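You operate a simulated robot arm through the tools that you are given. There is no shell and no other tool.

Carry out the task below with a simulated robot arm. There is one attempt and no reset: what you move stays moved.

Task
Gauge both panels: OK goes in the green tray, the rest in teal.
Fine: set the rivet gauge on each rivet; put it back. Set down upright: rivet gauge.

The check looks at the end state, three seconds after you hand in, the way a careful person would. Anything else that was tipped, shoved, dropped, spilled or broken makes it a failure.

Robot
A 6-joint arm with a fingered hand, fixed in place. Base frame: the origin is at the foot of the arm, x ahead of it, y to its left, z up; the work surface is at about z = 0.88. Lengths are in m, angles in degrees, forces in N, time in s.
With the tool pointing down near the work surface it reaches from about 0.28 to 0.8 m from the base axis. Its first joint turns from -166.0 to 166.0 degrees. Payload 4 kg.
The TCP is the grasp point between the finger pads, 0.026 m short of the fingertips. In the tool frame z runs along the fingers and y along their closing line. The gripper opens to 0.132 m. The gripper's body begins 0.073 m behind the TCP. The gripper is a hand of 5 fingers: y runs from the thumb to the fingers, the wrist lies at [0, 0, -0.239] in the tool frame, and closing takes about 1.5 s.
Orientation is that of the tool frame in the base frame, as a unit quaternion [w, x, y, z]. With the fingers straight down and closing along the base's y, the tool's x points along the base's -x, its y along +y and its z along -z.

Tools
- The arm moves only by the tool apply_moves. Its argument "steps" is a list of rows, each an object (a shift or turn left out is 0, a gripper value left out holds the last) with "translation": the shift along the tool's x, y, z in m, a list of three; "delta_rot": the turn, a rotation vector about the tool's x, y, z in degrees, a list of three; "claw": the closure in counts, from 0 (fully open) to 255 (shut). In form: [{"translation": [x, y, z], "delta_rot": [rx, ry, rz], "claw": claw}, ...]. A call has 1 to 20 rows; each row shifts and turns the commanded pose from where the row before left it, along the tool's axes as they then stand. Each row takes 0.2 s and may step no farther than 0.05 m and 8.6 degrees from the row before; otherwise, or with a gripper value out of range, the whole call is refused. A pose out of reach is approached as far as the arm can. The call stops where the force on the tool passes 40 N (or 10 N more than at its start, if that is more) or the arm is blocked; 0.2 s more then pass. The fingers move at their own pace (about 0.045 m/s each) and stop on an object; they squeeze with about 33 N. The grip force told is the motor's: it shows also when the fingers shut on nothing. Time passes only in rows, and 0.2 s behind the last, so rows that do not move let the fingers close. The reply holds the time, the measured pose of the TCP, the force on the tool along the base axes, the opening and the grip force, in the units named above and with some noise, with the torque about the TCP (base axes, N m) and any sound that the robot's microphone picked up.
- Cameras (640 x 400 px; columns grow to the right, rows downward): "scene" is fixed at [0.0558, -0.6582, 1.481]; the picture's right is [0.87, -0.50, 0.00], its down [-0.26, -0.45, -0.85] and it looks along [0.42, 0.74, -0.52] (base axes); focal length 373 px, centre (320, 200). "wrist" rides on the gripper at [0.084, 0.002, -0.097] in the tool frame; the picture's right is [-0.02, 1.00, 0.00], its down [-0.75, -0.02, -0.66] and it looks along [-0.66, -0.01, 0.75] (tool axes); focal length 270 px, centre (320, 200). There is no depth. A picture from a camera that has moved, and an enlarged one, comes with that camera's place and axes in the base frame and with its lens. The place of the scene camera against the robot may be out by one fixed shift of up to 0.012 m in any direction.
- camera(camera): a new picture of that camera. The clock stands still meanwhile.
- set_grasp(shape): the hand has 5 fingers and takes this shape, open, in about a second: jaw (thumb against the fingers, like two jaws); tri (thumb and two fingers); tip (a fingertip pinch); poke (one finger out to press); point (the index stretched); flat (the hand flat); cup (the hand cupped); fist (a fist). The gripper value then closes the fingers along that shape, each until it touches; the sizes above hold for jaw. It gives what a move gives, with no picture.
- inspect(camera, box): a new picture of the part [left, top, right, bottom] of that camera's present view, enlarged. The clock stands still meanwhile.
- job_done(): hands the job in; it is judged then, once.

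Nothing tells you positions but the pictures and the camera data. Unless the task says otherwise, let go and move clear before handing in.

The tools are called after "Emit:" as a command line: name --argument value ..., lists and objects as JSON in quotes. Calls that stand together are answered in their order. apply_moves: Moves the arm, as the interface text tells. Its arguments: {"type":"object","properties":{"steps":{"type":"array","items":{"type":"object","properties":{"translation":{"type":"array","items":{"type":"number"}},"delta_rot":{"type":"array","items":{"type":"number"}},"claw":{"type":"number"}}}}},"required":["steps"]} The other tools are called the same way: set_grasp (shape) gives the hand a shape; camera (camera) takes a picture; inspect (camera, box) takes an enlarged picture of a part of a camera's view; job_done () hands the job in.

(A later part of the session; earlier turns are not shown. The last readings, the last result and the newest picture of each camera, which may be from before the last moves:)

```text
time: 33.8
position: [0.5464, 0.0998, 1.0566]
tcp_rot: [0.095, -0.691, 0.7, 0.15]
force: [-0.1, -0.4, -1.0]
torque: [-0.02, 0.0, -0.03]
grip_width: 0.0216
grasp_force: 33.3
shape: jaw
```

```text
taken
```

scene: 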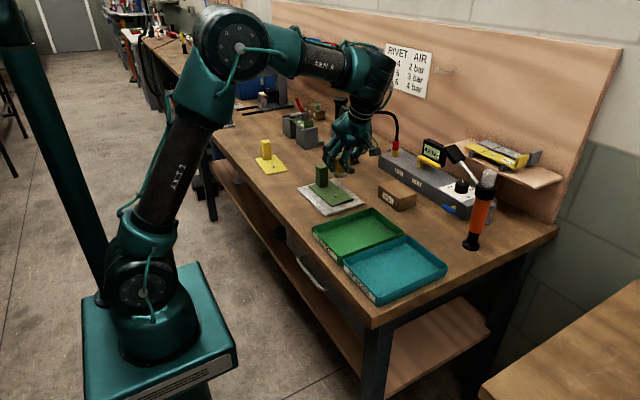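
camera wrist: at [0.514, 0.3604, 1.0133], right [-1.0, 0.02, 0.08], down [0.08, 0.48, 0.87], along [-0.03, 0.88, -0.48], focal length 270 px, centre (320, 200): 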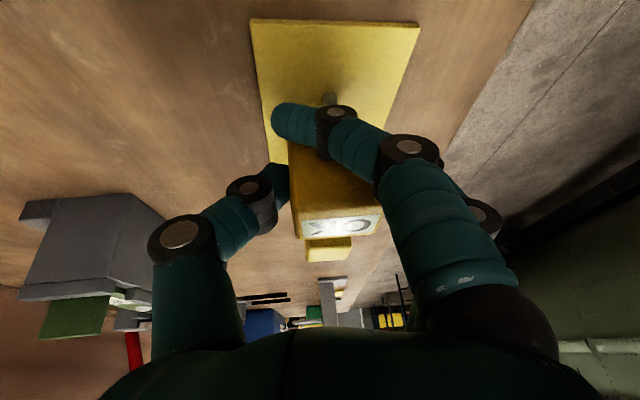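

Both panels are undisturbed. Now I'll turn the hand back by 90° and return to the original roll for the home approach.

Emit:
apply_moves --steps '[{"delta_rot": [2.79, -0.642, 7.665]}, {"delta_rot": [2.79, -0.642, 7.665]}, {"delta_rot": [2.79, -0.642, 7.665]}, {"delta_rot": [2.79, -0.642, 7.665]}, {"delta_rot": [2.79, -0.642, 7.665]}, {"delta_rot": [2.79, -0.642, 7.665]}, {"delta_rot": [2.79, -0.642, 7.665]}, {"delta_rot": [2.79, -0.642, 7.665]}, {"delta_rot": [2.79, -0.642, 7.665]}, {"delta_rot": [2.79, -0.642, 7.665]}, {"delta_rot": [2.79, -0.642, 7.665]}, {"delta_rot": [4.23, 0, -1.54]}, {}, {}]'

Emit:
camera --camera "wrist"

Emit:
camera --camera "scene"

```text
time: 36.8
position: [0.5481, 0.1027, 1.0528]
tcp_rot: [0.173, 0.001, 0.985, 0.0]
force: [-0.7, -0.8, -0.5]
torque: [-0.01, -0.01, 0.02]
grip_width: 0.0212
grasp_force: 32.5
shape: jaw
```

```text
taken
camera wrist: at [0.4358, 0.1041, 1.1146], right [0.02, 1.0, 0.01], down [0.48, -0.02, 0.88], along [0.88, -0.01, -0.48], focal length 270 px, centre (320, 200)
```

wrist: 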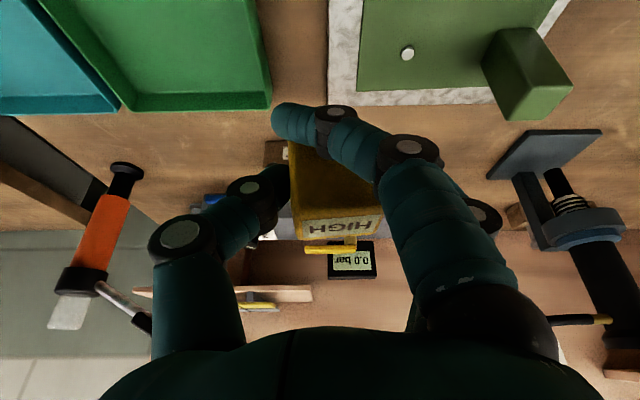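

```text
taken
```

scene: 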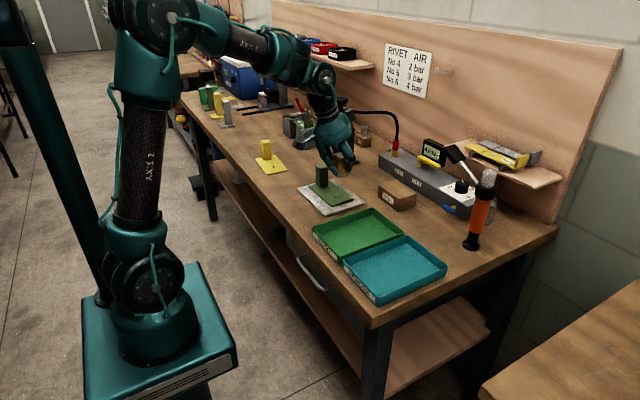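

Orientation restored; the gauge reads HIGH and is firmly held. Moving to the pre-approach point behind its home.

Emit:
apply_moves --steps '[{"translation": [-0.0205, -0.033, 0.0185]}, {"translation": [-0.0205, -0.033, 0.0185]}, {"translation": [-0.0205, -0.033, 0.0185]}, {"translation": [-0.0205, -0.033, 0.0185]}, {"translation": [-0.0205, -0.033, 0.0185]}, {}, {}]'

Emit:
camera --camera "wrist"

Emit:
inspect --camera "scene" --box '[370, 120, 510, 250]'

```text
time: 38.4
position: [0.6751, -0.0638, 1.0005]
tcp_rot: [0.174, 0.0, 0.985, 0.0]
force: [0.0, -0.1, -1.0]
torque: [0.01, 0.0, 0.0]
grip_width: 0.0214
grasp_force: 32.4
shape: jaw
```

```text
taken
camera wrist: at [0.5629, -0.0633, 1.0629], right [0.02, 1.0, 0.01], down [0.48, -0.02, 0.88], along [0.88, -0.01, -0.48], focal length 270 px, centre (320, 200)
```

wrist: 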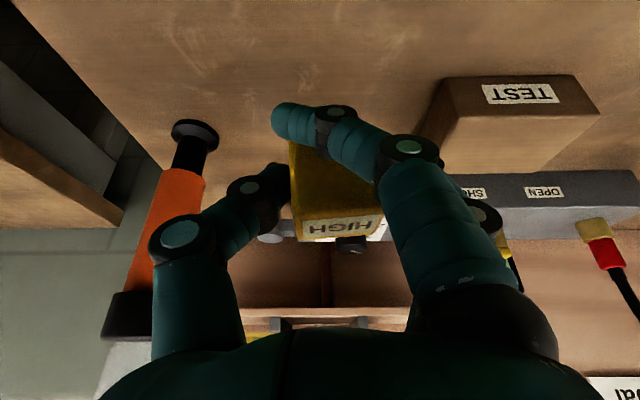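

```text
3.08 times, centred on (440, 185) of scene
camera zoom: at [0.0558, -0.6582, 1.481], right [0.87, -0.5, 0.0], down [-0.26, -0.45, -0.85], along [0.42, 0.74, -0.52], focal length 1149 px, centre (-49, 246)
```

zoom: 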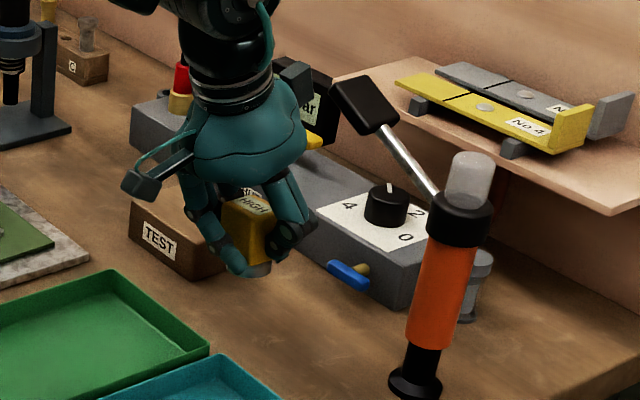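

Descending behind the home spot so the foot is about 3 mm above the table.

Emit:
apply_moves --steps '[{"translation": [0.0117, 0.0013, 0.0337]}, {"translation": [0.0118, 0.0012, 0.0327]}, {}, {}]'

Emit:
camera --camera "wrist"

Emit:
inspect --camera "scene" --box '[390, 130, 480, 240]'

```text
time: 39.4
position: [0.6755, -0.0586, 0.9307]
tcp_rot: [0.174, 0.0, 0.985, 0.0]
force: [-0.1, -0.5, -1.3]
torque: [-0.01, -0.03, -0.02]
grip_width: 0.0214
grasp_force: 33.0
shape: jaw
```

```text
taken
camera wrist: at [0.5637, -0.0591, 0.9928], right [0.02, 1.0, 0.01], down [0.48, -0.02, 0.88], along [0.88, -0.01, -0.48], focal length 270 px, centre (320, 200)
```

wrist: 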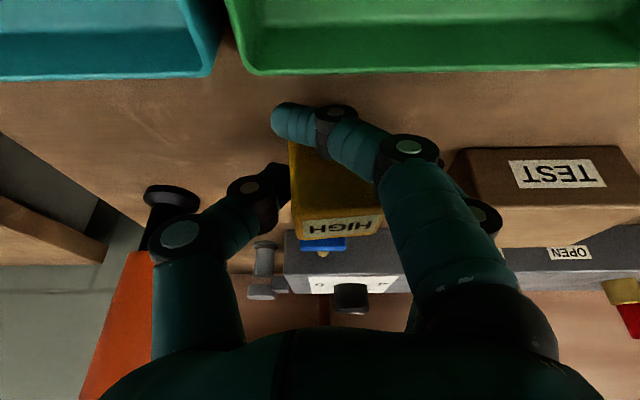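

```text
3.64 times, centred on (435, 185) of scene
camera zoom: at [0.0558, -0.6582, 1.481], right [0.87, -0.5, 0.0], down [-0.26, -0.45, -0.85], along [0.42, 0.74, -0.52], focal length 1357 px, centre (-98, 254)
```

zoom: 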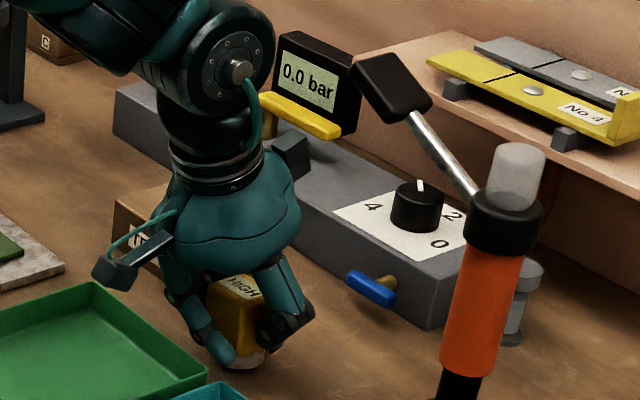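

Clear on all sides. Sliding forward to the home position in two stages.

Emit:
apply_moves --steps '[{"translation": [-0.0138, -0.0004, 0.0054]}, {"translation": [-0.0138, -0.0004, 0.0054]}, {"translation": [-0.0069, -0.0002, 0.0027]}, {}]'

Emit:
inspect --camera "scene" --box '[390, 130, 480, 240]'

Emit:
camera --camera "wrist"

```text
time: 40.4
position: [0.7145, -0.0619, 0.9298]
tcp_rot: [0.174, 0.0, 0.985, -0.001]
force: [0.1, 0.7, 0.1]
torque: [0.01, 0.01, 0.02]
grip_width: 0.0211
grasp_force: 33.0
shape: jaw
```

```text
3.64 times, centred on (435, 185) of scene
camera zoom: at [0.0558, -0.6582, 1.481], right [0.87, -0.5, 0.0], down [-0.26, -0.45, -0.85], along [0.42, 0.74, -0.52], focal length 1357 px, centre (-98, 254)
```

zoom: 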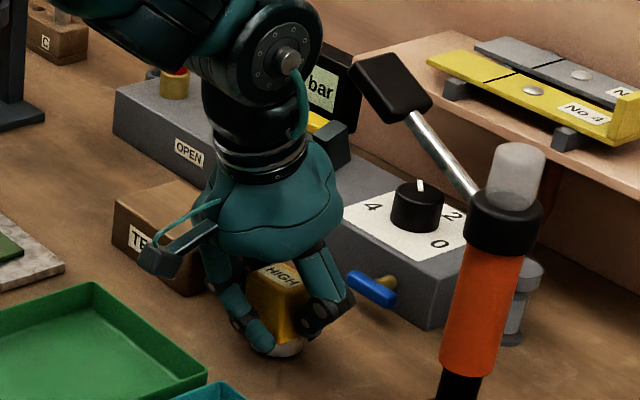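

```text
taken
camera wrist: at [0.6008, -0.0603, 0.9915], right [0.02, 1.0, 0.01], down [0.48, -0.02, 0.88], along [0.88, -0.01, -0.48], focal length 270 px, centre (320, 200)
```

wrist: 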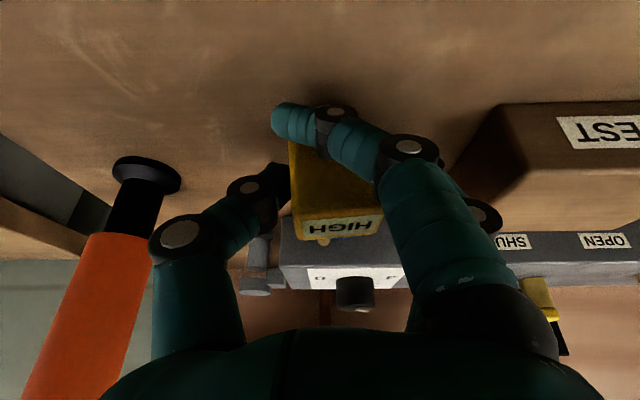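

Still free of contact. Final 2.2 cm forward.

Emit:
apply_moves --steps '[{"translation": [-0.0103, 0, 0.0037]}, {"translation": [-0.0103, 0, 0.0037]}, {}, {}]'

Emit:
inspect --camera "scene" --box '[390, 130, 480, 240]'

Emit:
camera --camera "wrist"

Emit:
inspect --camera "scene" --box '[405, 180, 460, 230]'

```text
time: 41.4
position: [0.7369, -0.0611, 0.93]
tcp_rot: [0.174, 0.001, 0.985, 0.0]
force: [0.4, 0.0, -0.9]
torque: [-0.02, 0.03, -0.02]
grip_width: 0.0212
grasp_force: 33.5
shape: jaw
```

```text
3.64 times, centred on (435, 185) of scene
camera zoom: at [0.0558, -0.6582, 1.481], right [0.87, -0.5, 0.0], down [-0.26, -0.45, -0.85], along [0.42, 0.74, -0.52], focal length 1357 px, centre (-98, 254)
```

zoom: 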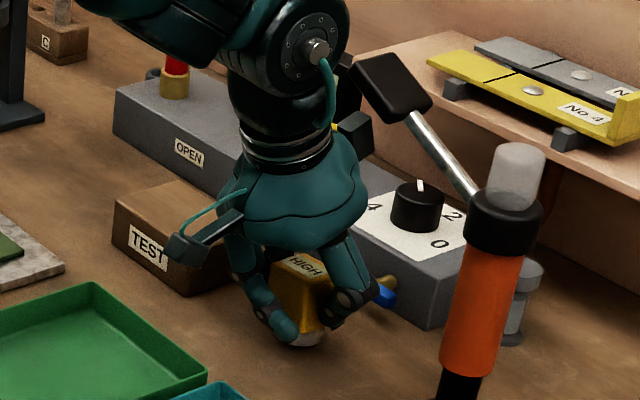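

```text
taken
camera wrist: at [0.6239, -0.0599, 0.9928], right [0.02, 1.0, 0.01], down [0.48, -0.02, 0.88], along [0.88, -0.01, -0.48], focal length 270 px, centre (320, 200)
```

wrist: 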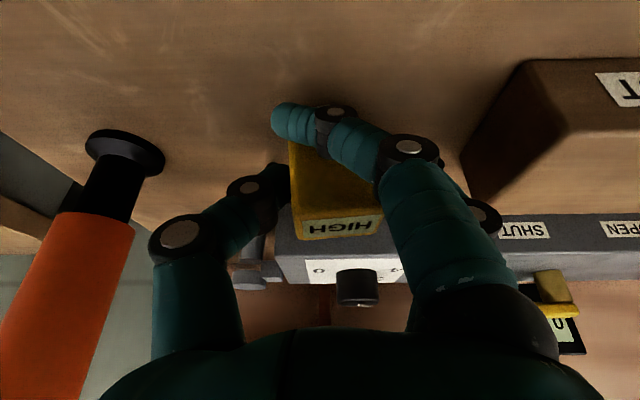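

```text
8.00 times, centred on (432, 205) of scene
camera zoom: at [0.0558, -0.6582, 1.481], right [0.87, -0.5, 0.0], down [-0.26, -0.45, -0.85], along [0.42, 0.74, -0.52], focal length 2986 px, centre (-580, 160)
```

zoom: 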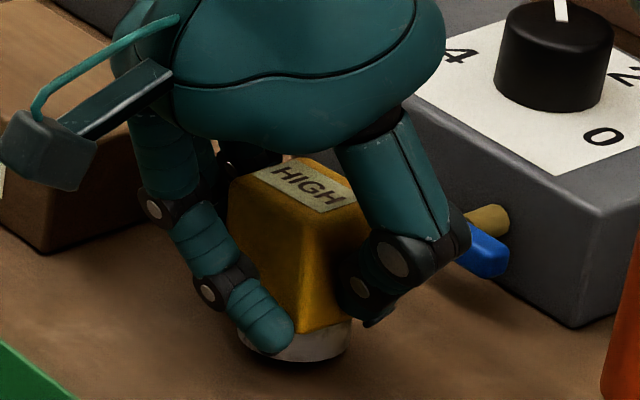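

At home position with the foot a few millimetres above the table. Lowering in 1 mm steps to touch down.

Emit:
apply_moves --steps '[{"translation": [0.00034, 0, 0.00094]}, {"translation": [0.00034, 0, 0.00094]}, {"translation": [0.00034, 0, 0.00094]}, {}]'

```text
time: 42.4
position: [0.7365, -0.0624, 0.9263]
tcp_rot: [0.174, 0.0, 0.985, 0.0]
force: [1.6, -0.2, -1.2]
torque: [-0.01, -0.02, -0.02]
grip_width: 0.0211
grasp_force: 32.8
shape: jaw
```

Not in contact yet; two more 1 mm steps.

Emit:
apply_moves --steps '[{"translation": [0.00034, 0, 0.00094]}, {}, {"translation": [0.00034, 0, 0.00094]}, {}]'

Emit:
inspect --camera "scene" --box '[405, 180, 460, 230]'

```text
time: 43.4
position: [0.7356, -0.0615, 0.9256]
tcp_rot: [0.175, 0.0, 0.985, 0.0]
force: [0.9, -1.2, 6.8]
torque: [0.11, -0.05, -0.03]
grip_width: 0.0216
grasp_force: 32.9
shape: jaw
```

```text
8.00 times, centred on (432, 205) of scene
camera zoom: at [0.0558, -0.6582, 1.481], right [0.87, -0.5, 0.0], down [-0.26, -0.45, -0.85], along [0.42, 0.74, -0.52], focal length 2986 px, centre (-580, 160)
```

zoom: 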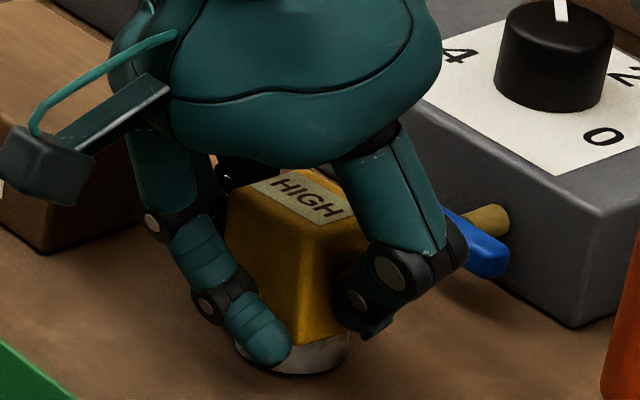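

Touched down (about 7 N). Opening the fingers gradually to the same modest width as before.

Emit:
apply_moves --steps '[{"claw": 210}, {"claw": 195}, {"claw": 180}, {"claw": 165}, {"claw": 150}, {"claw": 135}, {}, {}]'

Emit:
camera --camera "wrist"

Emit:
inspect --camera "scene" --box '[405, 180, 460, 230]'

```text
time: 45.2
position: [0.7353, -0.0619, 0.9248]
tcp_rot: [0.173, -0.001, 0.985, 0.0]
force: [0.1, 0.1, 0.3]
torque: [-0.02, 0.03, 0.03]
grip_width: 0.0613
grasp_force: 0.1
shape: jaw
```

```text
taken
camera wrist: at [0.623, -0.0603, 0.9874], right [0.02, 1.0, 0.01], down [0.48, -0.02, 0.88], along [0.88, -0.01, -0.48], focal length 270 px, centre (320, 200)
```

wrist: 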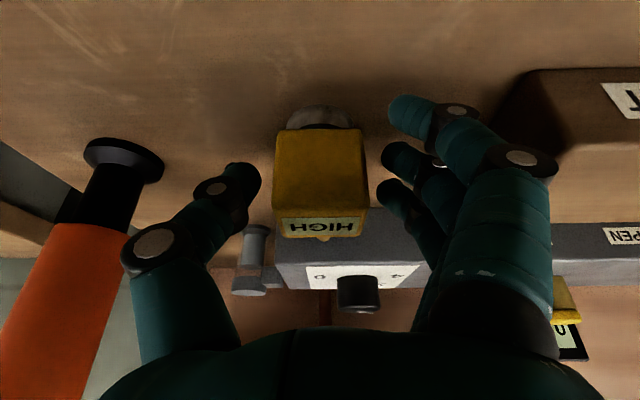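

```text
8.00 times, centred on (432, 205) of scene
camera zoom: at [0.0558, -0.6582, 1.481], right [0.87, -0.5, 0.0], down [-0.26, -0.45, -0.85], along [0.42, 0.74, -0.52], focal length 2986 px, centre (-580, 160)
```

zoom: 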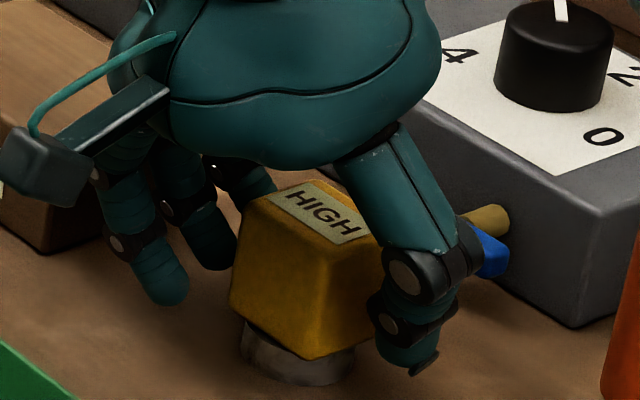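

The gauge stands upright at its home spot. Backing straight out from under the lever now.

Emit:
apply_moves --steps '[{"translation": [0.0141, 0, -0.0053]}, {"translation": [0.0141, 0, -0.0053]}, {"translation": [0.0141, 0, -0.0053]}, {"translation": [0.0141, 0, -0.0053]}, {}]'

Emit:
camera --camera "wrist"

Emit:
inspect --camera "scene" --box '[390, 130, 480, 240]'

```text
time: 46.4
position: [0.6747, -0.0616, 0.9243]
tcp_rot: [0.173, 0.0, 0.985, 0.0]
force: [0.1, -0.5, -0.5]
torque: [0.03, 0.0, 0.03]
grip_width: 0.0612
grasp_force: 0.1
shape: jaw
```

```text
taken
camera wrist: at [0.5625, -0.06, 0.9876], right [0.02, 1.0, 0.01], down [0.48, -0.02, 0.88], along [0.88, -0.01, -0.48], focal length 270 px, centre (320, 200)
```

wrist: 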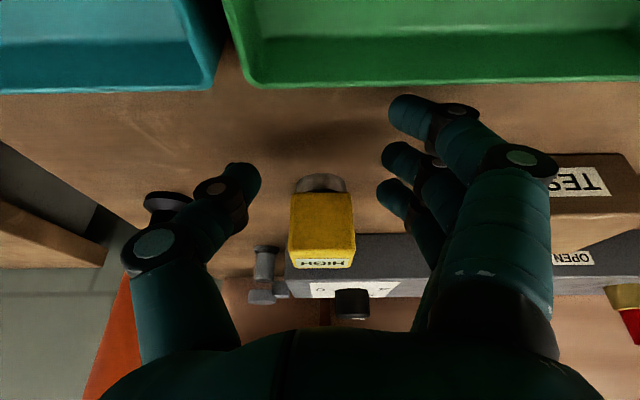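

```text
3.64 times, centred on (435, 185) of scene
camera zoom: at [0.0558, -0.6582, 1.481], right [0.87, -0.5, 0.0], down [-0.26, -0.45, -0.85], along [0.42, 0.74, -0.52], focal length 1357 px, centre (-98, 254)
```

zoom: 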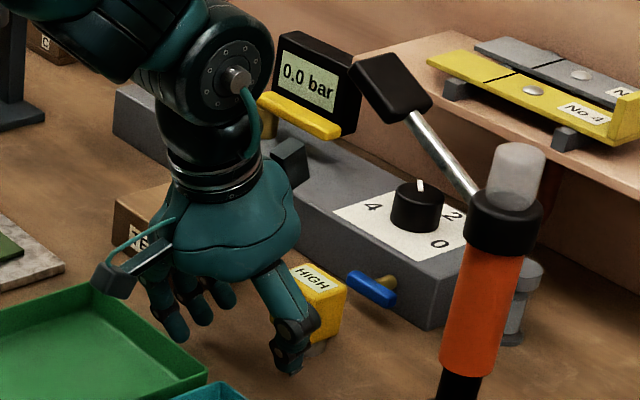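

The gauge is home and clear. I'll raise and move back to view both trays from above for exact placement positions.

Emit:
apply_moves --steps '[{"translation": [-0.0137, 0, -0.0376]}, {"translation": [-0.0137, 0, -0.0376]}, {"translation": [0.028, 0, -0.04], "claw": 60}, {"translation": [0.028, 0, -0.04]}, {"translation": [0.028, 0, -0.04]}, {"translation": [0.028, 0, -0.04]}, {"translation": [0.028, 0, -0.04]}, {"translation": [0.028, 0, -0.04]}, {"delta_rot": [0, 6.67, 0]}, {"delta_rot": [0, 6.67, 0]}, {"delta_rot": [0, 6.66, 0]}, {}, {}]'

Emit:
camera --camera "wrist"

Emit:
inspect --camera "scene" --box '[410, 195, 450, 230]'

```text
time: 49.2
position: [0.4348, -0.0615, 1.1742]
tcp_rot: [0.0, 0.0, 1.0, 0.0]
force: [-0.8, -0.4, 0.0]
torque: [0.04, 0.01, 0.0]
grip_width: 0.1007
grasp_force: 0.1
shape: jaw
```

```text
taken
camera wrist: at [0.351, -0.0604, 1.2717], right [0.02, 1.0, 0.0], down [0.75, -0.02, 0.66], along [0.66, -0.01, -0.75], focal length 270 px, centre (320, 200)
```

wrist: 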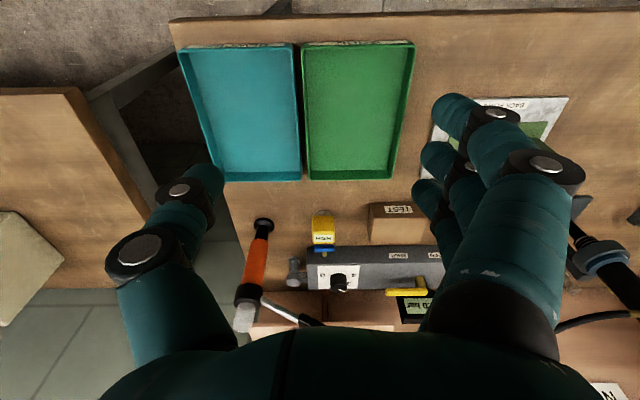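

```text
11.43 times, centred on (430, 212) of scene
camera zoom: at [0.0558, -0.6582, 1.481], right [0.87, -0.5, 0.0], down [-0.26, -0.45, -0.85], along [0.42, 0.74, -0.52], focal length 4266 px, centre (-937, 57)
```

zoom: 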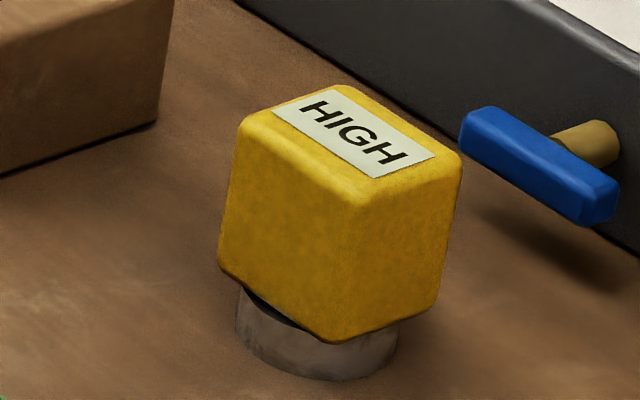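

The gauge is back within about 3 mm of its original spot, upright. Now I'll zoom on the trays to get their inner bounds.

Emit:
inspect --camera "wrist" --box '[170, 30, 430, 195]'

Emit:
inspect --camera "scene" --box '[300, 200, 460, 310]'

```text
2.42 times, centred on (300, 112) of wrist
camera zoom: at [0.351, -0.0604, 1.2717], right [0.02, 1.0, 0.0], down [0.75, -0.02, 0.66], along [0.66, -0.01, -0.75], focal length 655 px, centre (368, 412)
```

zoom: 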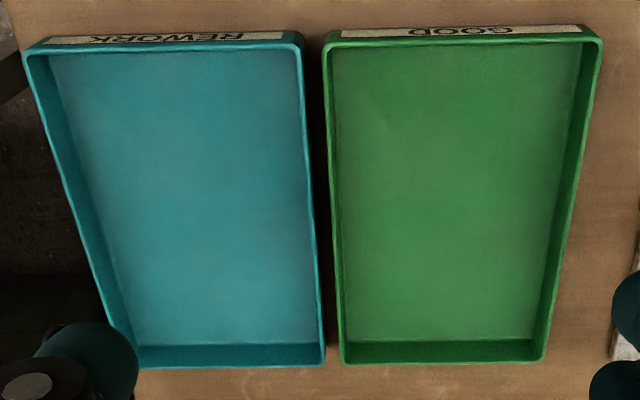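

```text
3.64 times, centred on (380, 255) of scene
camera zoom: at [0.0558, -0.6582, 1.481], right [0.87, -0.5, 0.0], down [-0.26, -0.45, -0.85], along [0.42, 0.74, -0.52], focal length 1357 px, centre (102, 0)
```

zoom: 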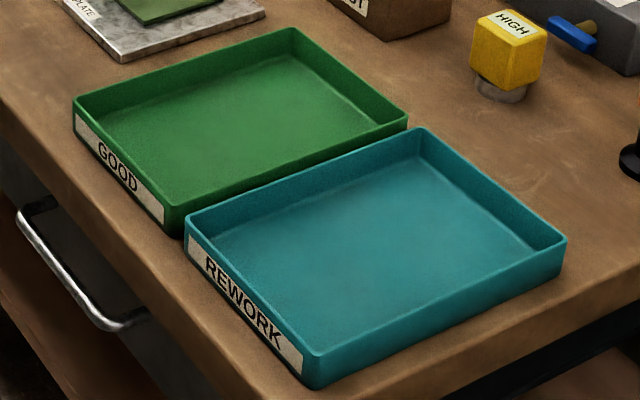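

Tray interiors: green centre (0.527, -0.012), teal centre (0.527, -0.164), each about 0.194 × 0.136 m, so the 0.14 × 0.08 panels must lie lengthwise along x. I'll go above the green panel's handle and turn the hand 90° to grip across its short side.

Emit:
apply_moves --steps '[{"translation": [-0.018, 0.0398, 0]}, {"translation": [-0.018, 0.0398, 0]}, {"translation": [-0.018, 0.0398, 0]}, {"translation": [-0.018, 0.0398, 0]}, {"translation": [-0.018, 0.0398, 0]}, {"translation": [-0.018, 0.0398, 0]}, {"translation": [-0.018, 0.0398, 0]}, {"translation": [-0.018, 0.0398, 0]}, {"delta_rot": [0, 0, -8.31]}, {"delta_rot": [0, 0, -8.31]}, {"delta_rot": [0, 0, -8.31]}, {"delta_rot": [0, 0, -8.31]}, {"delta_rot": [0, 0, -8.31]}, {"delta_rot": [0, 0, -8.31]}, {"delta_rot": [0, 0, -8.31]}, {"delta_rot": [0, 0, -8.31]}, {"delta_rot": [0, 0, -8.31]}, {"delta_rot": [0, 0, -8.31]}]'

Emit:
apply_moves --steps '[{"delta_rot": [0, 0, -8.31]}, {}, {}]'

Emit:
camera --camera "wrist"

Emit:
camera --camera "scene"

```text
time: 53.0
position: [0.58, 0.2564, 1.175]
tcp_rot: [0.0, -0.664, 0.747, 0.0]
force: [0.8, -0.4, 0.5]
torque: [0.0, 0.0, 0.0]
grip_width: 0.1002
grasp_force: 0.1
shape: jaw
```

```text
time: 53.8
position: [0.5787, 0.2561, 1.1747]
tcp_rot: [0.0, 0.715, -0.699, 0.0]
force: [-0.1, 0.4, -0.7]
torque: [-0.01, 0.02, -0.03]
grip_width: 0.1005
grasp_force: 0.0
shape: jaw
```

```text
taken
camera wrist: at [0.5794, 0.1711, 1.2717], right [-1.0, 0.0, 0.0], down [0.0, 0.75, 0.66], along [0.0, 0.66, -0.75], focal length 270 px, centre (320, 200)
```

wrist: 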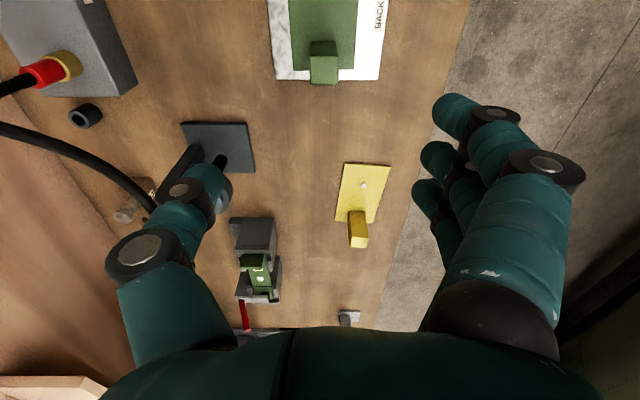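

```text
taken
```

scene: 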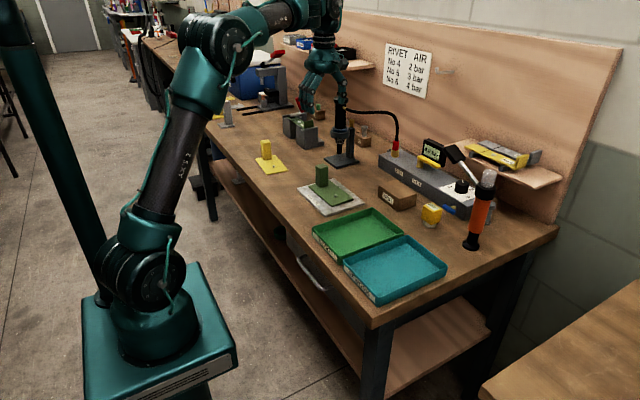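

The hand is above the green handle. I'll zoom to fix the handle's exact position.

Emit:
inspect --camera "wrist" --box '[260, 0, 400, 100]'

Emit:
inspect --camera "wrist" --box '[300, 140, 430, 270]'

```text
4.00 times, centred on (330, 50) of wrist
camera zoom: at [0.5794, 0.1711, 1.2717], right [-1.0, 0.0, 0.0], down [0.0, 0.75, 0.66], along [0.0, 0.66, -0.75], focal length 1081 px, centre (280, 800)
```

zoom: 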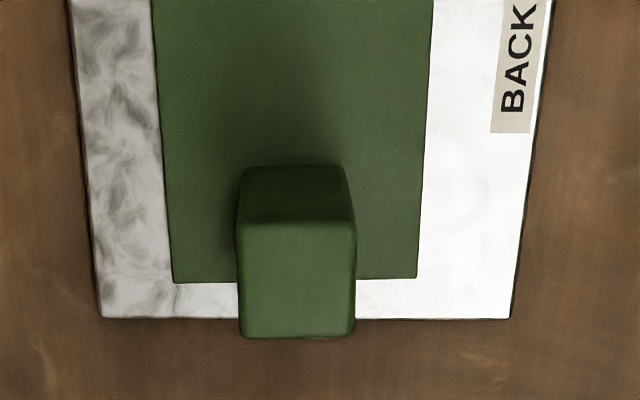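

```text
3.08 times, centred on (365, 205) of wrist
camera zoom: at [0.5794, 0.1711, 1.2717], right [-1.0, 0.0, 0.0], down [0.0, 0.75, 0.66], along [0.0, 0.66, -0.75], focal length 832 px, centre (182, 185)
```

zoom: 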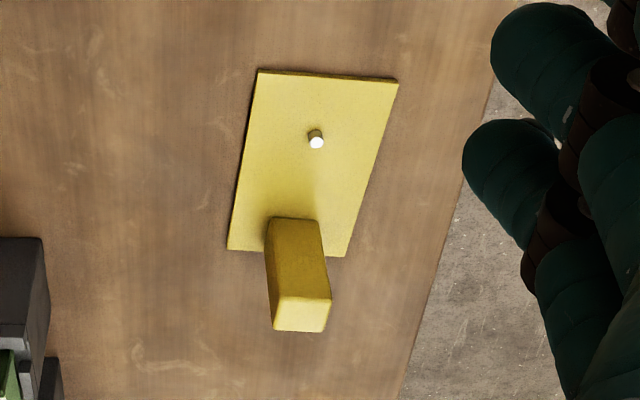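

The green handle's centre is at (0.5754, 0.257), top at z ≈ 0.97. Since the grip tends to centre objects about 7 mm toward the fingers, I'll offset accordingly and descend.

Emit:
apply_moves --steps '[{"translation": [-0.0014, -0.003, 0.03]}, {"translation": [0, 0, 0.04]}, {"translation": [0, 0, 0.04]}, {"translation": [0, 0, 0.04]}, {}]'

Emit:
camera --camera "wrist"

Emit:
inspect --camera "scene" --box '[280, 100, 390, 220]'

```text
time: 55.0
position: [0.5786, 0.2575, 1.0228]
tcp_rot: [0.0, 0.716, -0.698, 0.001]
force: [0.1, 0.6, -0.3]
torque: [0.0, 0.0, -0.01]
grip_width: 0.1005
grasp_force: 0.1
shape: jaw
```

```text
taken
camera wrist: at [0.5795, 0.1736, 1.1198], right [-1.0, 0.0, 0.0], down [0.0, 0.75, 0.66], along [0.0, 0.66, -0.75], focal length 270 px, centre (320, 200)
```

wrist: 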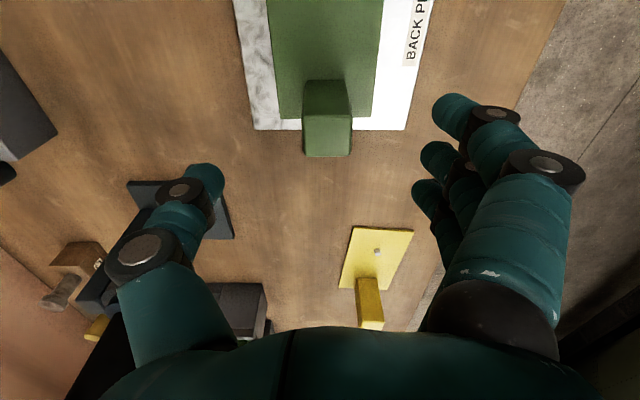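

```text
3.33 times, centred on (335, 160) of scene
camera zoom: at [0.0558, -0.6582, 1.481], right [0.87, -0.5, 0.0], down [-0.26, -0.45, -0.85], along [0.42, 0.74, -0.52], focal length 1244 px, centre (270, 333)
```

zoom: 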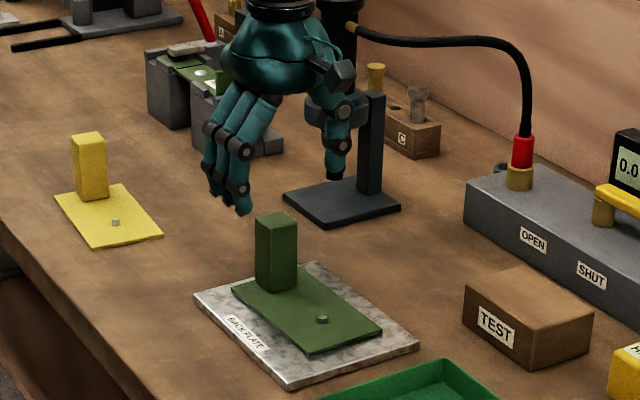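

Handle centred between thumb and fingers. Descending to grip height (z ≈ 0.949).

Emit:
apply_moves --steps '[{"translation": [0.002, -0.003, 0.035]}, {"translation": [0, 0, 0.0385]}, {}]'

Emit:
camera --camera "wrist"

Emit:
inspect --camera "scene" --box '[280, 120, 380, 220]'

```text
time: 55.8
position: [0.5853, 0.2581, 0.9491]
tcp_rot: [0.0, 0.716, -0.698, 0.0]
force: [-0.1, -0.3, -0.5]
torque: [-0.02, -0.02, 0.0]
grip_width: 0.1008
grasp_force: 0.1
shape: jaw
```

```text
taken
camera wrist: at [0.5853, 0.1731, 1.0452], right [-1.0, 0.0, 0.0], down [0.0, 0.75, 0.66], along [0.0, 0.66, -0.75], focal length 270 px, centre (320, 200)
```

wrist: 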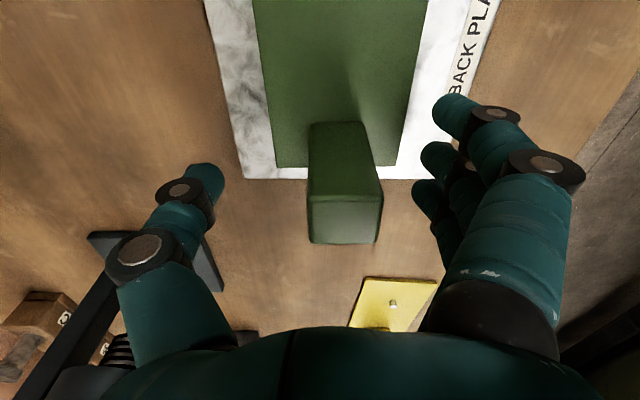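

```text
4.00 times, centred on (330, 170) of scene
camera zoom: at [0.0558, -0.6582, 1.481], right [0.87, -0.5, 0.0], down [-0.26, -0.45, -0.85], along [0.42, 0.74, -0.52], focal length 1493 px, centre (280, 320)
```

zoom: 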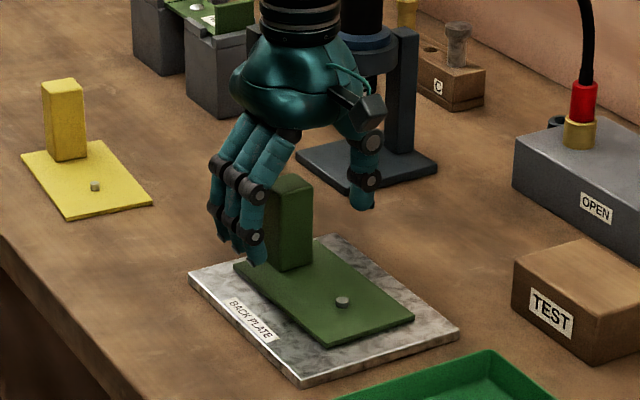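

The handle is between thumb and fingers. Closing the grip.

Emit:
apply_moves --steps '[{"claw": 150}, {}, {}, {"claw": 200}, {}, {"claw": 255}, {}, {}, {}]'

Emit:
camera --camera "wrist"

Emit:
inspect --camera "scene" --box '[280, 120, 380, 220]'

```text
time: 57.8
position: [0.5842, 0.259, 0.9482]
tcp_rot: [-0.001, 0.716, -0.698, 0.001]
force: [1.7, 0.8, 4.1]
torque: [0.01, 0.1, 0.03]
grip_width: 0.0147
grasp_force: 32.4
shape: jaw
```

```text
taken
camera wrist: at [0.5855, 0.1731, 1.0459], right [-1.0, 0.0, 0.0], down [0.0, 0.75, 0.66], along [0.0, 0.66, -0.75], focal length 270 px, centre (320, 200)
```

wrist: 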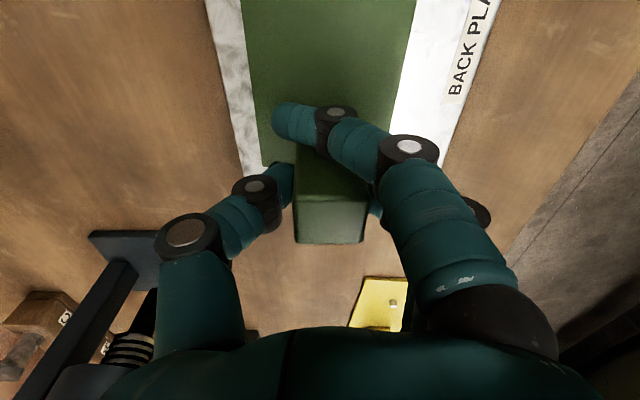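

```text
4.00 times, centred on (330, 170) of scene
camera zoom: at [0.0558, -0.6582, 1.481], right [0.87, -0.5, 0.0], down [-0.26, -0.45, -0.85], along [0.42, 0.74, -0.52], focal length 1493 px, centre (280, 320)
```

zoom: 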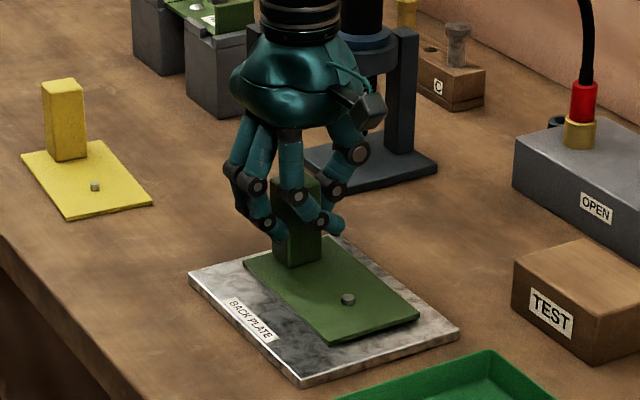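

Gripped at 32 N. I'll lift 3 cm and check how the panel hangs.

Emit:
apply_moves --steps '[{"translation": [0, 0, -0.005]}, {"translation": [0, 0, -0.012]}, {"translation": [0, 0, -0.013]}, {}, {}]'

Emit:
camera --camera "wrist"

Emit:
inspect --camera "scene" --box '[280, 110, 380, 220]'

```text
time: 59.0
position: [0.5848, 0.2574, 0.9811]
tcp_rot: [0.0, 0.716, -0.698, 0.0]
force: [-0.3, 0.0, -2.1]
torque: [0.03, -0.01, 0.01]
grip_width: 0.0143
grasp_force: 33.0
shape: jaw
```

```text
taken
camera wrist: at [0.5855, 0.1724, 1.0777], right [-1.0, 0.0, 0.0], down [0.0, 0.75, 0.66], along [0.0, 0.66, -0.75], focal length 270 px, centre (320, 200)
```

wrist: 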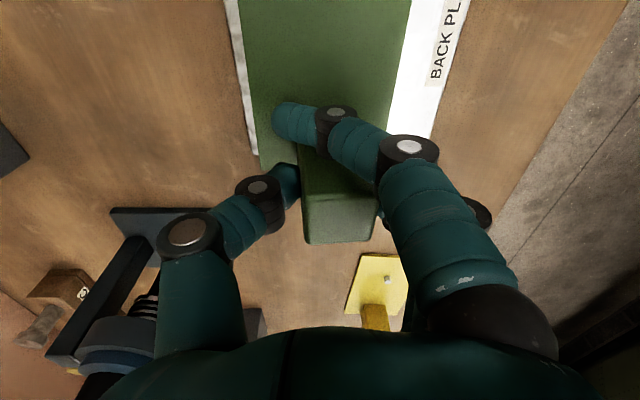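

```text
3.64 times, centred on (330, 165) of scene
camera zoom: at [0.0558, -0.6582, 1.481], right [0.87, -0.5, 0.0], down [-0.26, -0.45, -0.85], along [0.42, 0.74, -0.52], focal length 1357 px, centre (284, 327)
```

zoom: 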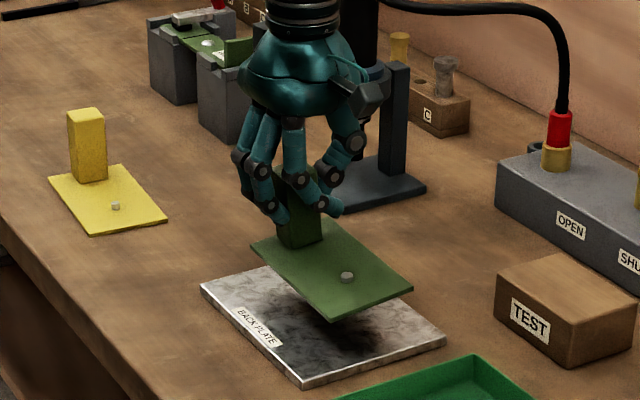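

The panel hangs slightly rolled, as the gauge did. Zooming to measure that tilt.

Emit:
inspect --camera "wrist" --box '[220, 0, 440, 260]'

Emit:
inspect --camera "scene" --box '[305, 150, 355, 210]'

```text
1.54 times, centred on (330, 130) of wrist
camera zoom: at [0.5855, 0.1724, 1.0777], right [-1.0, 0.0, 0.0], down [0.0, 0.75, 0.66], along [0.0, 0.66, -0.75], focal length 416 px, centre (305, 308)
```

zoom: 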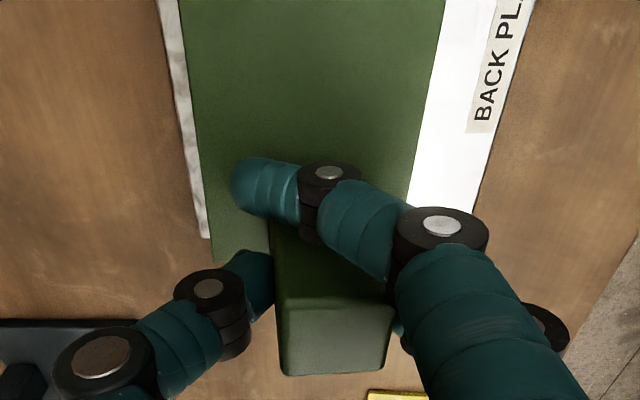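

```text
6.67 times, centred on (330, 180) of scene
camera zoom: at [0.0558, -0.6582, 1.481], right [0.87, -0.5, 0.0], down [-0.26, -0.45, -0.85], along [0.42, 0.74, -0.52], focal length 2489 px, centre (253, 333)
```

zoom: 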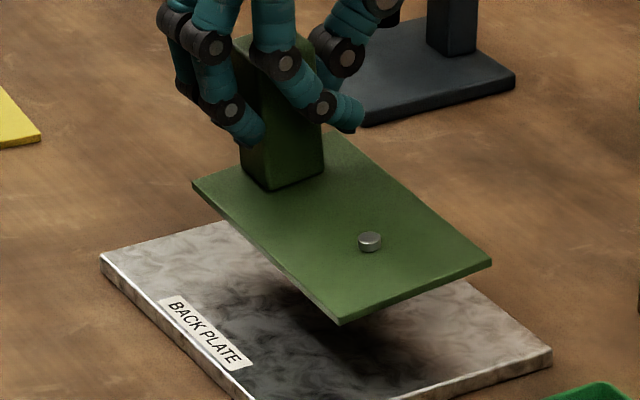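

The panel hangs about 4.4° rolled and 4.3° pitched (rivet end low); I can compensate by tilting the hand before set-down. Lifting higher and turning the panel lengthwise along x.

Emit:
apply_moves --steps '[{"translation": [0, 0, -0.03]}, {"translation": [0, 0, -0.03]}, {"translation": [0, 0, -0.03]}, {"delta_rot": [0, 0, 8.31]}, {"delta_rot": [0, 0, 8.31]}, {"delta_rot": [0, 0, 8.31]}, {"delta_rot": [0, 0, 8.31]}, {"delta_rot": [0, 0, 8.31]}, {"delta_rot": [0, 0, 8.31]}, {"delta_rot": [0, 0, 8.31]}, {"delta_rot": [0, 0, 8.31]}, {"delta_rot": [0, 0, 8.31]}, {"delta_rot": [0, 0, 8.31]}, {"delta_rot": [0, 0, 8.31]}, {}, {}]'

Emit:
camera --camera "wrist"

Emit:
camera --camera "scene"

```text
time: 62.4
position: [0.5846, 0.2575, 1.0703]
tcp_rot: [0.001, 0.0, 1.0, 0.0]
force: [0.1, 0.0, -1.0]
torque: [-0.01, -0.05, 0.01]
grip_width: 0.0142
grasp_force: 33.2
shape: jaw
```

```text
taken
camera wrist: at [0.5005, 0.2589, 1.1675], right [0.02, 1.0, 0.0], down [0.75, -0.02, 0.66], along [0.66, -0.01, -0.75], focal length 270 px, centre (320, 200)
```

wrist: 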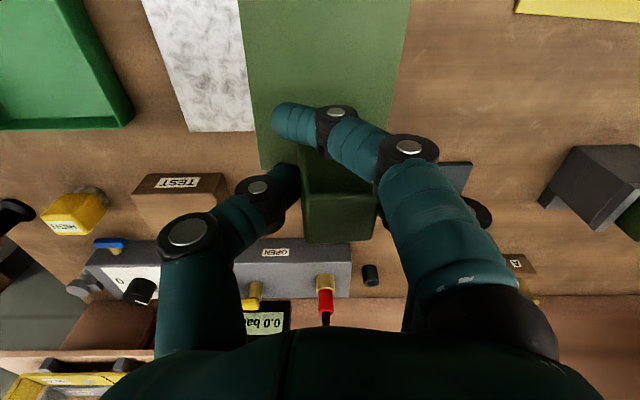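

```text
taken
```

scene: 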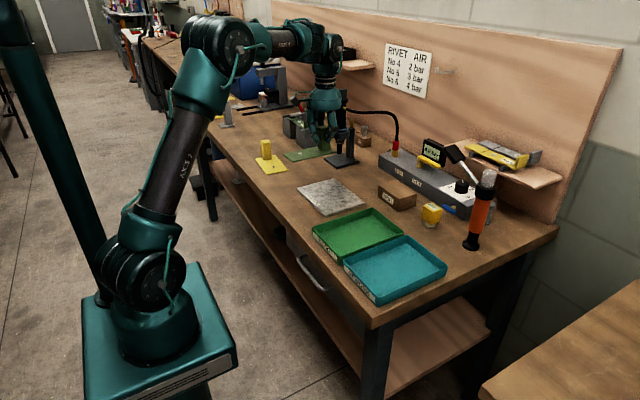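

Turned cleanly; moving over the green tray and levelling the panel.

Emit:
apply_moves --steps '[{"translation": [0.0006, -0.0455, 0]}, {"translation": [0.0006, -0.0455, 0]}, {"translation": [0.0006, -0.0455, 0]}, {"translation": [0.0006, -0.0455, 0]}, {"translation": [0.0006, -0.0455, 0]}, {"translation": [0.0005, -0.0455, 0]}, {"delta_rot": [-4.5, 4.19, 0]}, {}, {}]'

Emit:
camera --camera "wrist"

Emit:
inspect --camera "scene" --box '[300, 110, 430, 270]'

```text
time: 64.4
position: [0.5821, -0.016, 1.0713]
tcp_rot: [-0.037, 0.0, 0.999, 0.04]
force: [-0.2, 0.3, -0.7]
torque: [-0.01, -0.06, 0.0]
grip_width: 0.0142
grasp_force: 32.9
shape: jaw
```

```text
taken
camera wrist: at [0.5051, -0.0221, 1.1739], right [0.02, 1.0, 0.08], down [0.8, -0.07, 0.6], along [0.6, 0.05, -0.8], focal length 270 px, centre (320, 200)
```

wrist: 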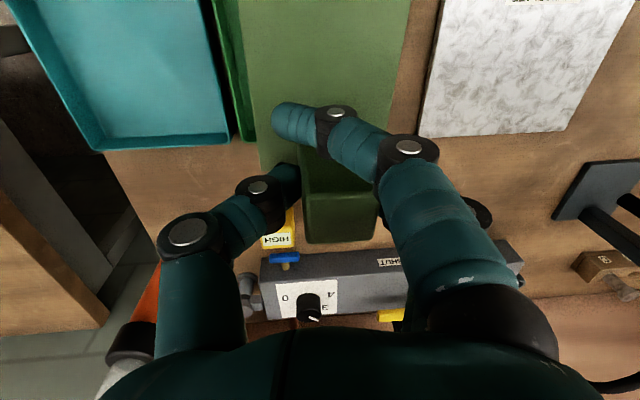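

```text
2.50 times, centred on (365, 190) of scene
camera zoom: at [0.0558, -0.6582, 1.481], right [0.87, -0.5, 0.0], down [-0.26, -0.45, -0.85], along [0.42, 0.74, -0.52], focal length 933 px, centre (208, 225)
```

zoom: 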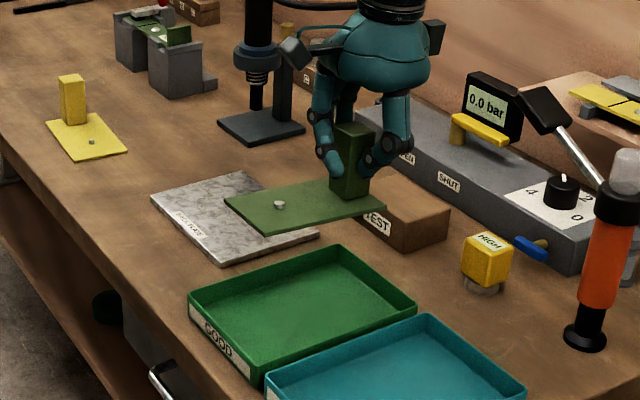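

The panel is above the green tray. Zooming to check it is level.

Emit:
inspect --camera "scene" --box '[320, 150, 400, 215]'

Emit:
inspect --camera "wrist" --box '[200, 0, 440, 260]'

```text
6.15 times, centred on (360, 182) of scene
camera zoom: at [0.0558, -0.6582, 1.481], right [0.87, -0.5, 0.0], down [-0.26, -0.45, -0.85], along [0.42, 0.74, -0.52], focal length 2297 px, centre (74, 308)
```

zoom: 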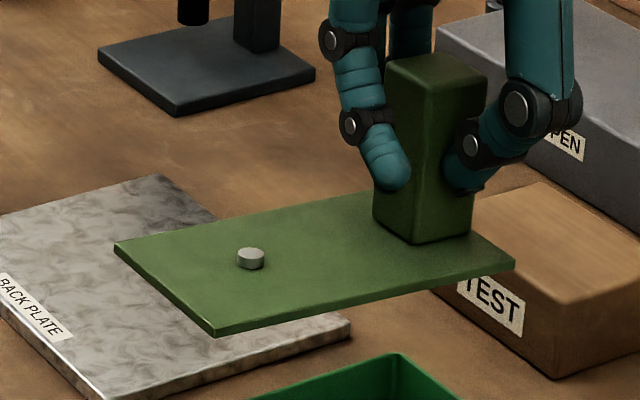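

```text
1.54 times, centred on (320, 130) of wrist
camera zoom: at [0.5051, -0.0221, 1.1739], right [0.02, 1.0, 0.08], down [0.8, -0.07, 0.6], along [0.6, 0.05, -0.8], focal length 416 px, centre (320, 308)
```

zoom: 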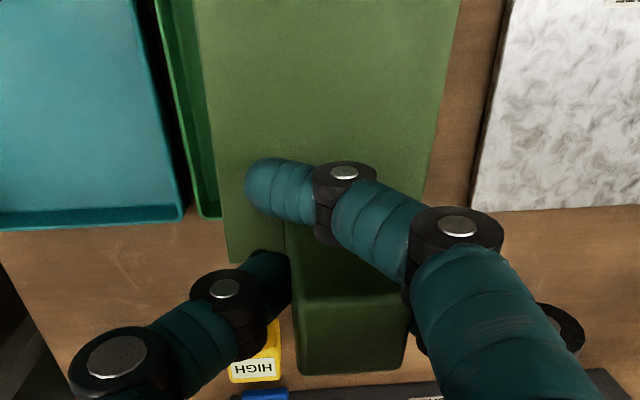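

Small residual tilts (about 2° pitch, 1° roll, 2° yaw) remain; I'll trim those, centre the panel in the tray, and lower to just above the rim.

Emit:
apply_moves --steps '[{"delta_rot": [-1.0, -2.0, -2.4]}, {"translation": [0.0036, -0.0029, -0.0002]}, {"translation": [-0.0013, -0.0034, 0.0352]}, {"translation": [-0.0013, -0.0034, 0.0352]}, {"translation": [-0.0014, -0.0034, 0.0352]}, {}, {}]'

Emit:
camera --camera "wrist"

Emit:
inspect --camera "scene" --box '[300, 150, 420, 270]'

```text
time: 66.0
position: [0.5779, -0.0208, 0.9651]
tcp_rot: [-0.018, -0.02, 0.998, 0.048]
force: [0.0, 0.4, -1.9]
torque: [-0.02, -0.05, -0.02]
grip_width: 0.014
grasp_force: 32.9
shape: jaw
```

```text
taken
camera wrist: at [0.4978, -0.0313, 1.0638], right [-0.02, 1.0, 0.1], down [0.78, -0.05, 0.63], along [0.63, 0.09, -0.77], focal length 270 px, centre (320, 200)
```

wrist: 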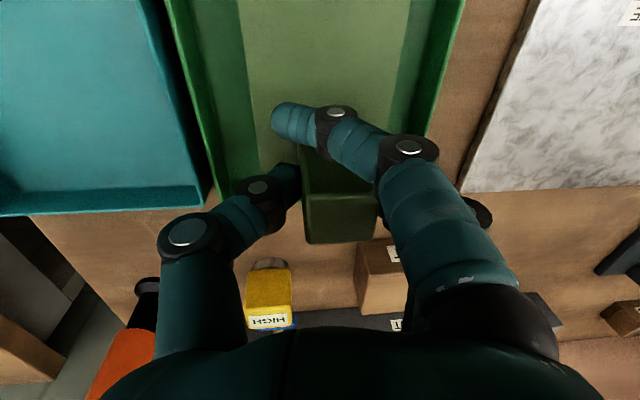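

```text
3.33 times, centred on (360, 210) of scene
camera zoom: at [0.0558, -0.6582, 1.481], right [0.87, -0.5, 0.0], down [-0.26, -0.45, -0.85], along [0.42, 0.74, -0.52], focal length 1244 px, centre (187, 167)
```

zoom: 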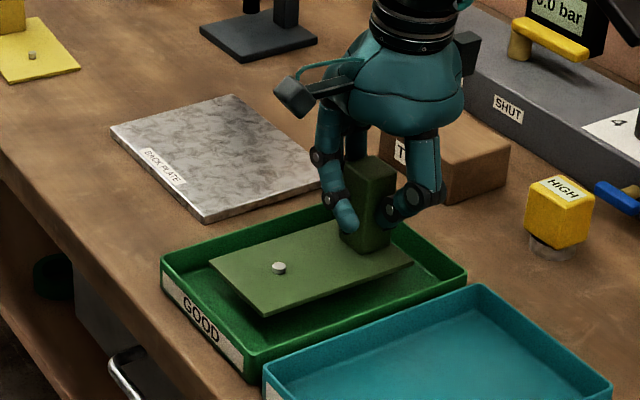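

The panel is over the tray interior. Zooming to verify alignment and level before the last drop.

Emit:
inspect --camera "scene" --box '[310, 190, 400, 265]'

Emit:
inspect --camera "wrist" --box '[150, 0, 480, 210]'

```text
5.33 times, centred on (355, 228) of scene
camera zoom: at [0.0558, -0.6582, 1.481], right [0.87, -0.5, 0.0], down [-0.26, -0.45, -0.85], along [0.42, 0.74, -0.52], focal length 1991 px, centre (133, 53)
```

zoom: 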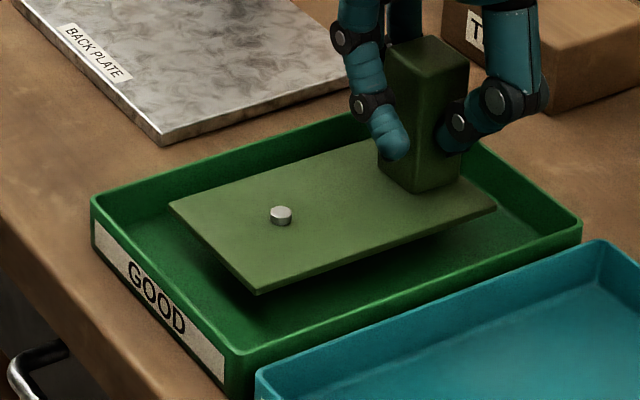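

```text
1.90 times, centred on (315, 105) of wrist
camera zoom: at [0.4978, -0.0313, 1.0638], right [-0.02, 1.0, 0.1], down [0.78, -0.05, 0.63], along [0.63, 0.09, -0.77], focal length 515 px, centre (330, 381)
```

zoom: 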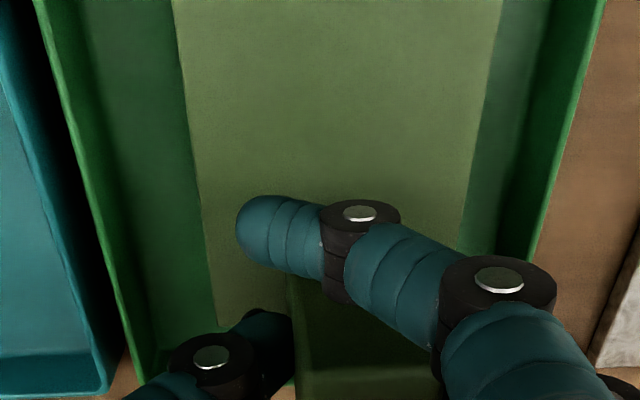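

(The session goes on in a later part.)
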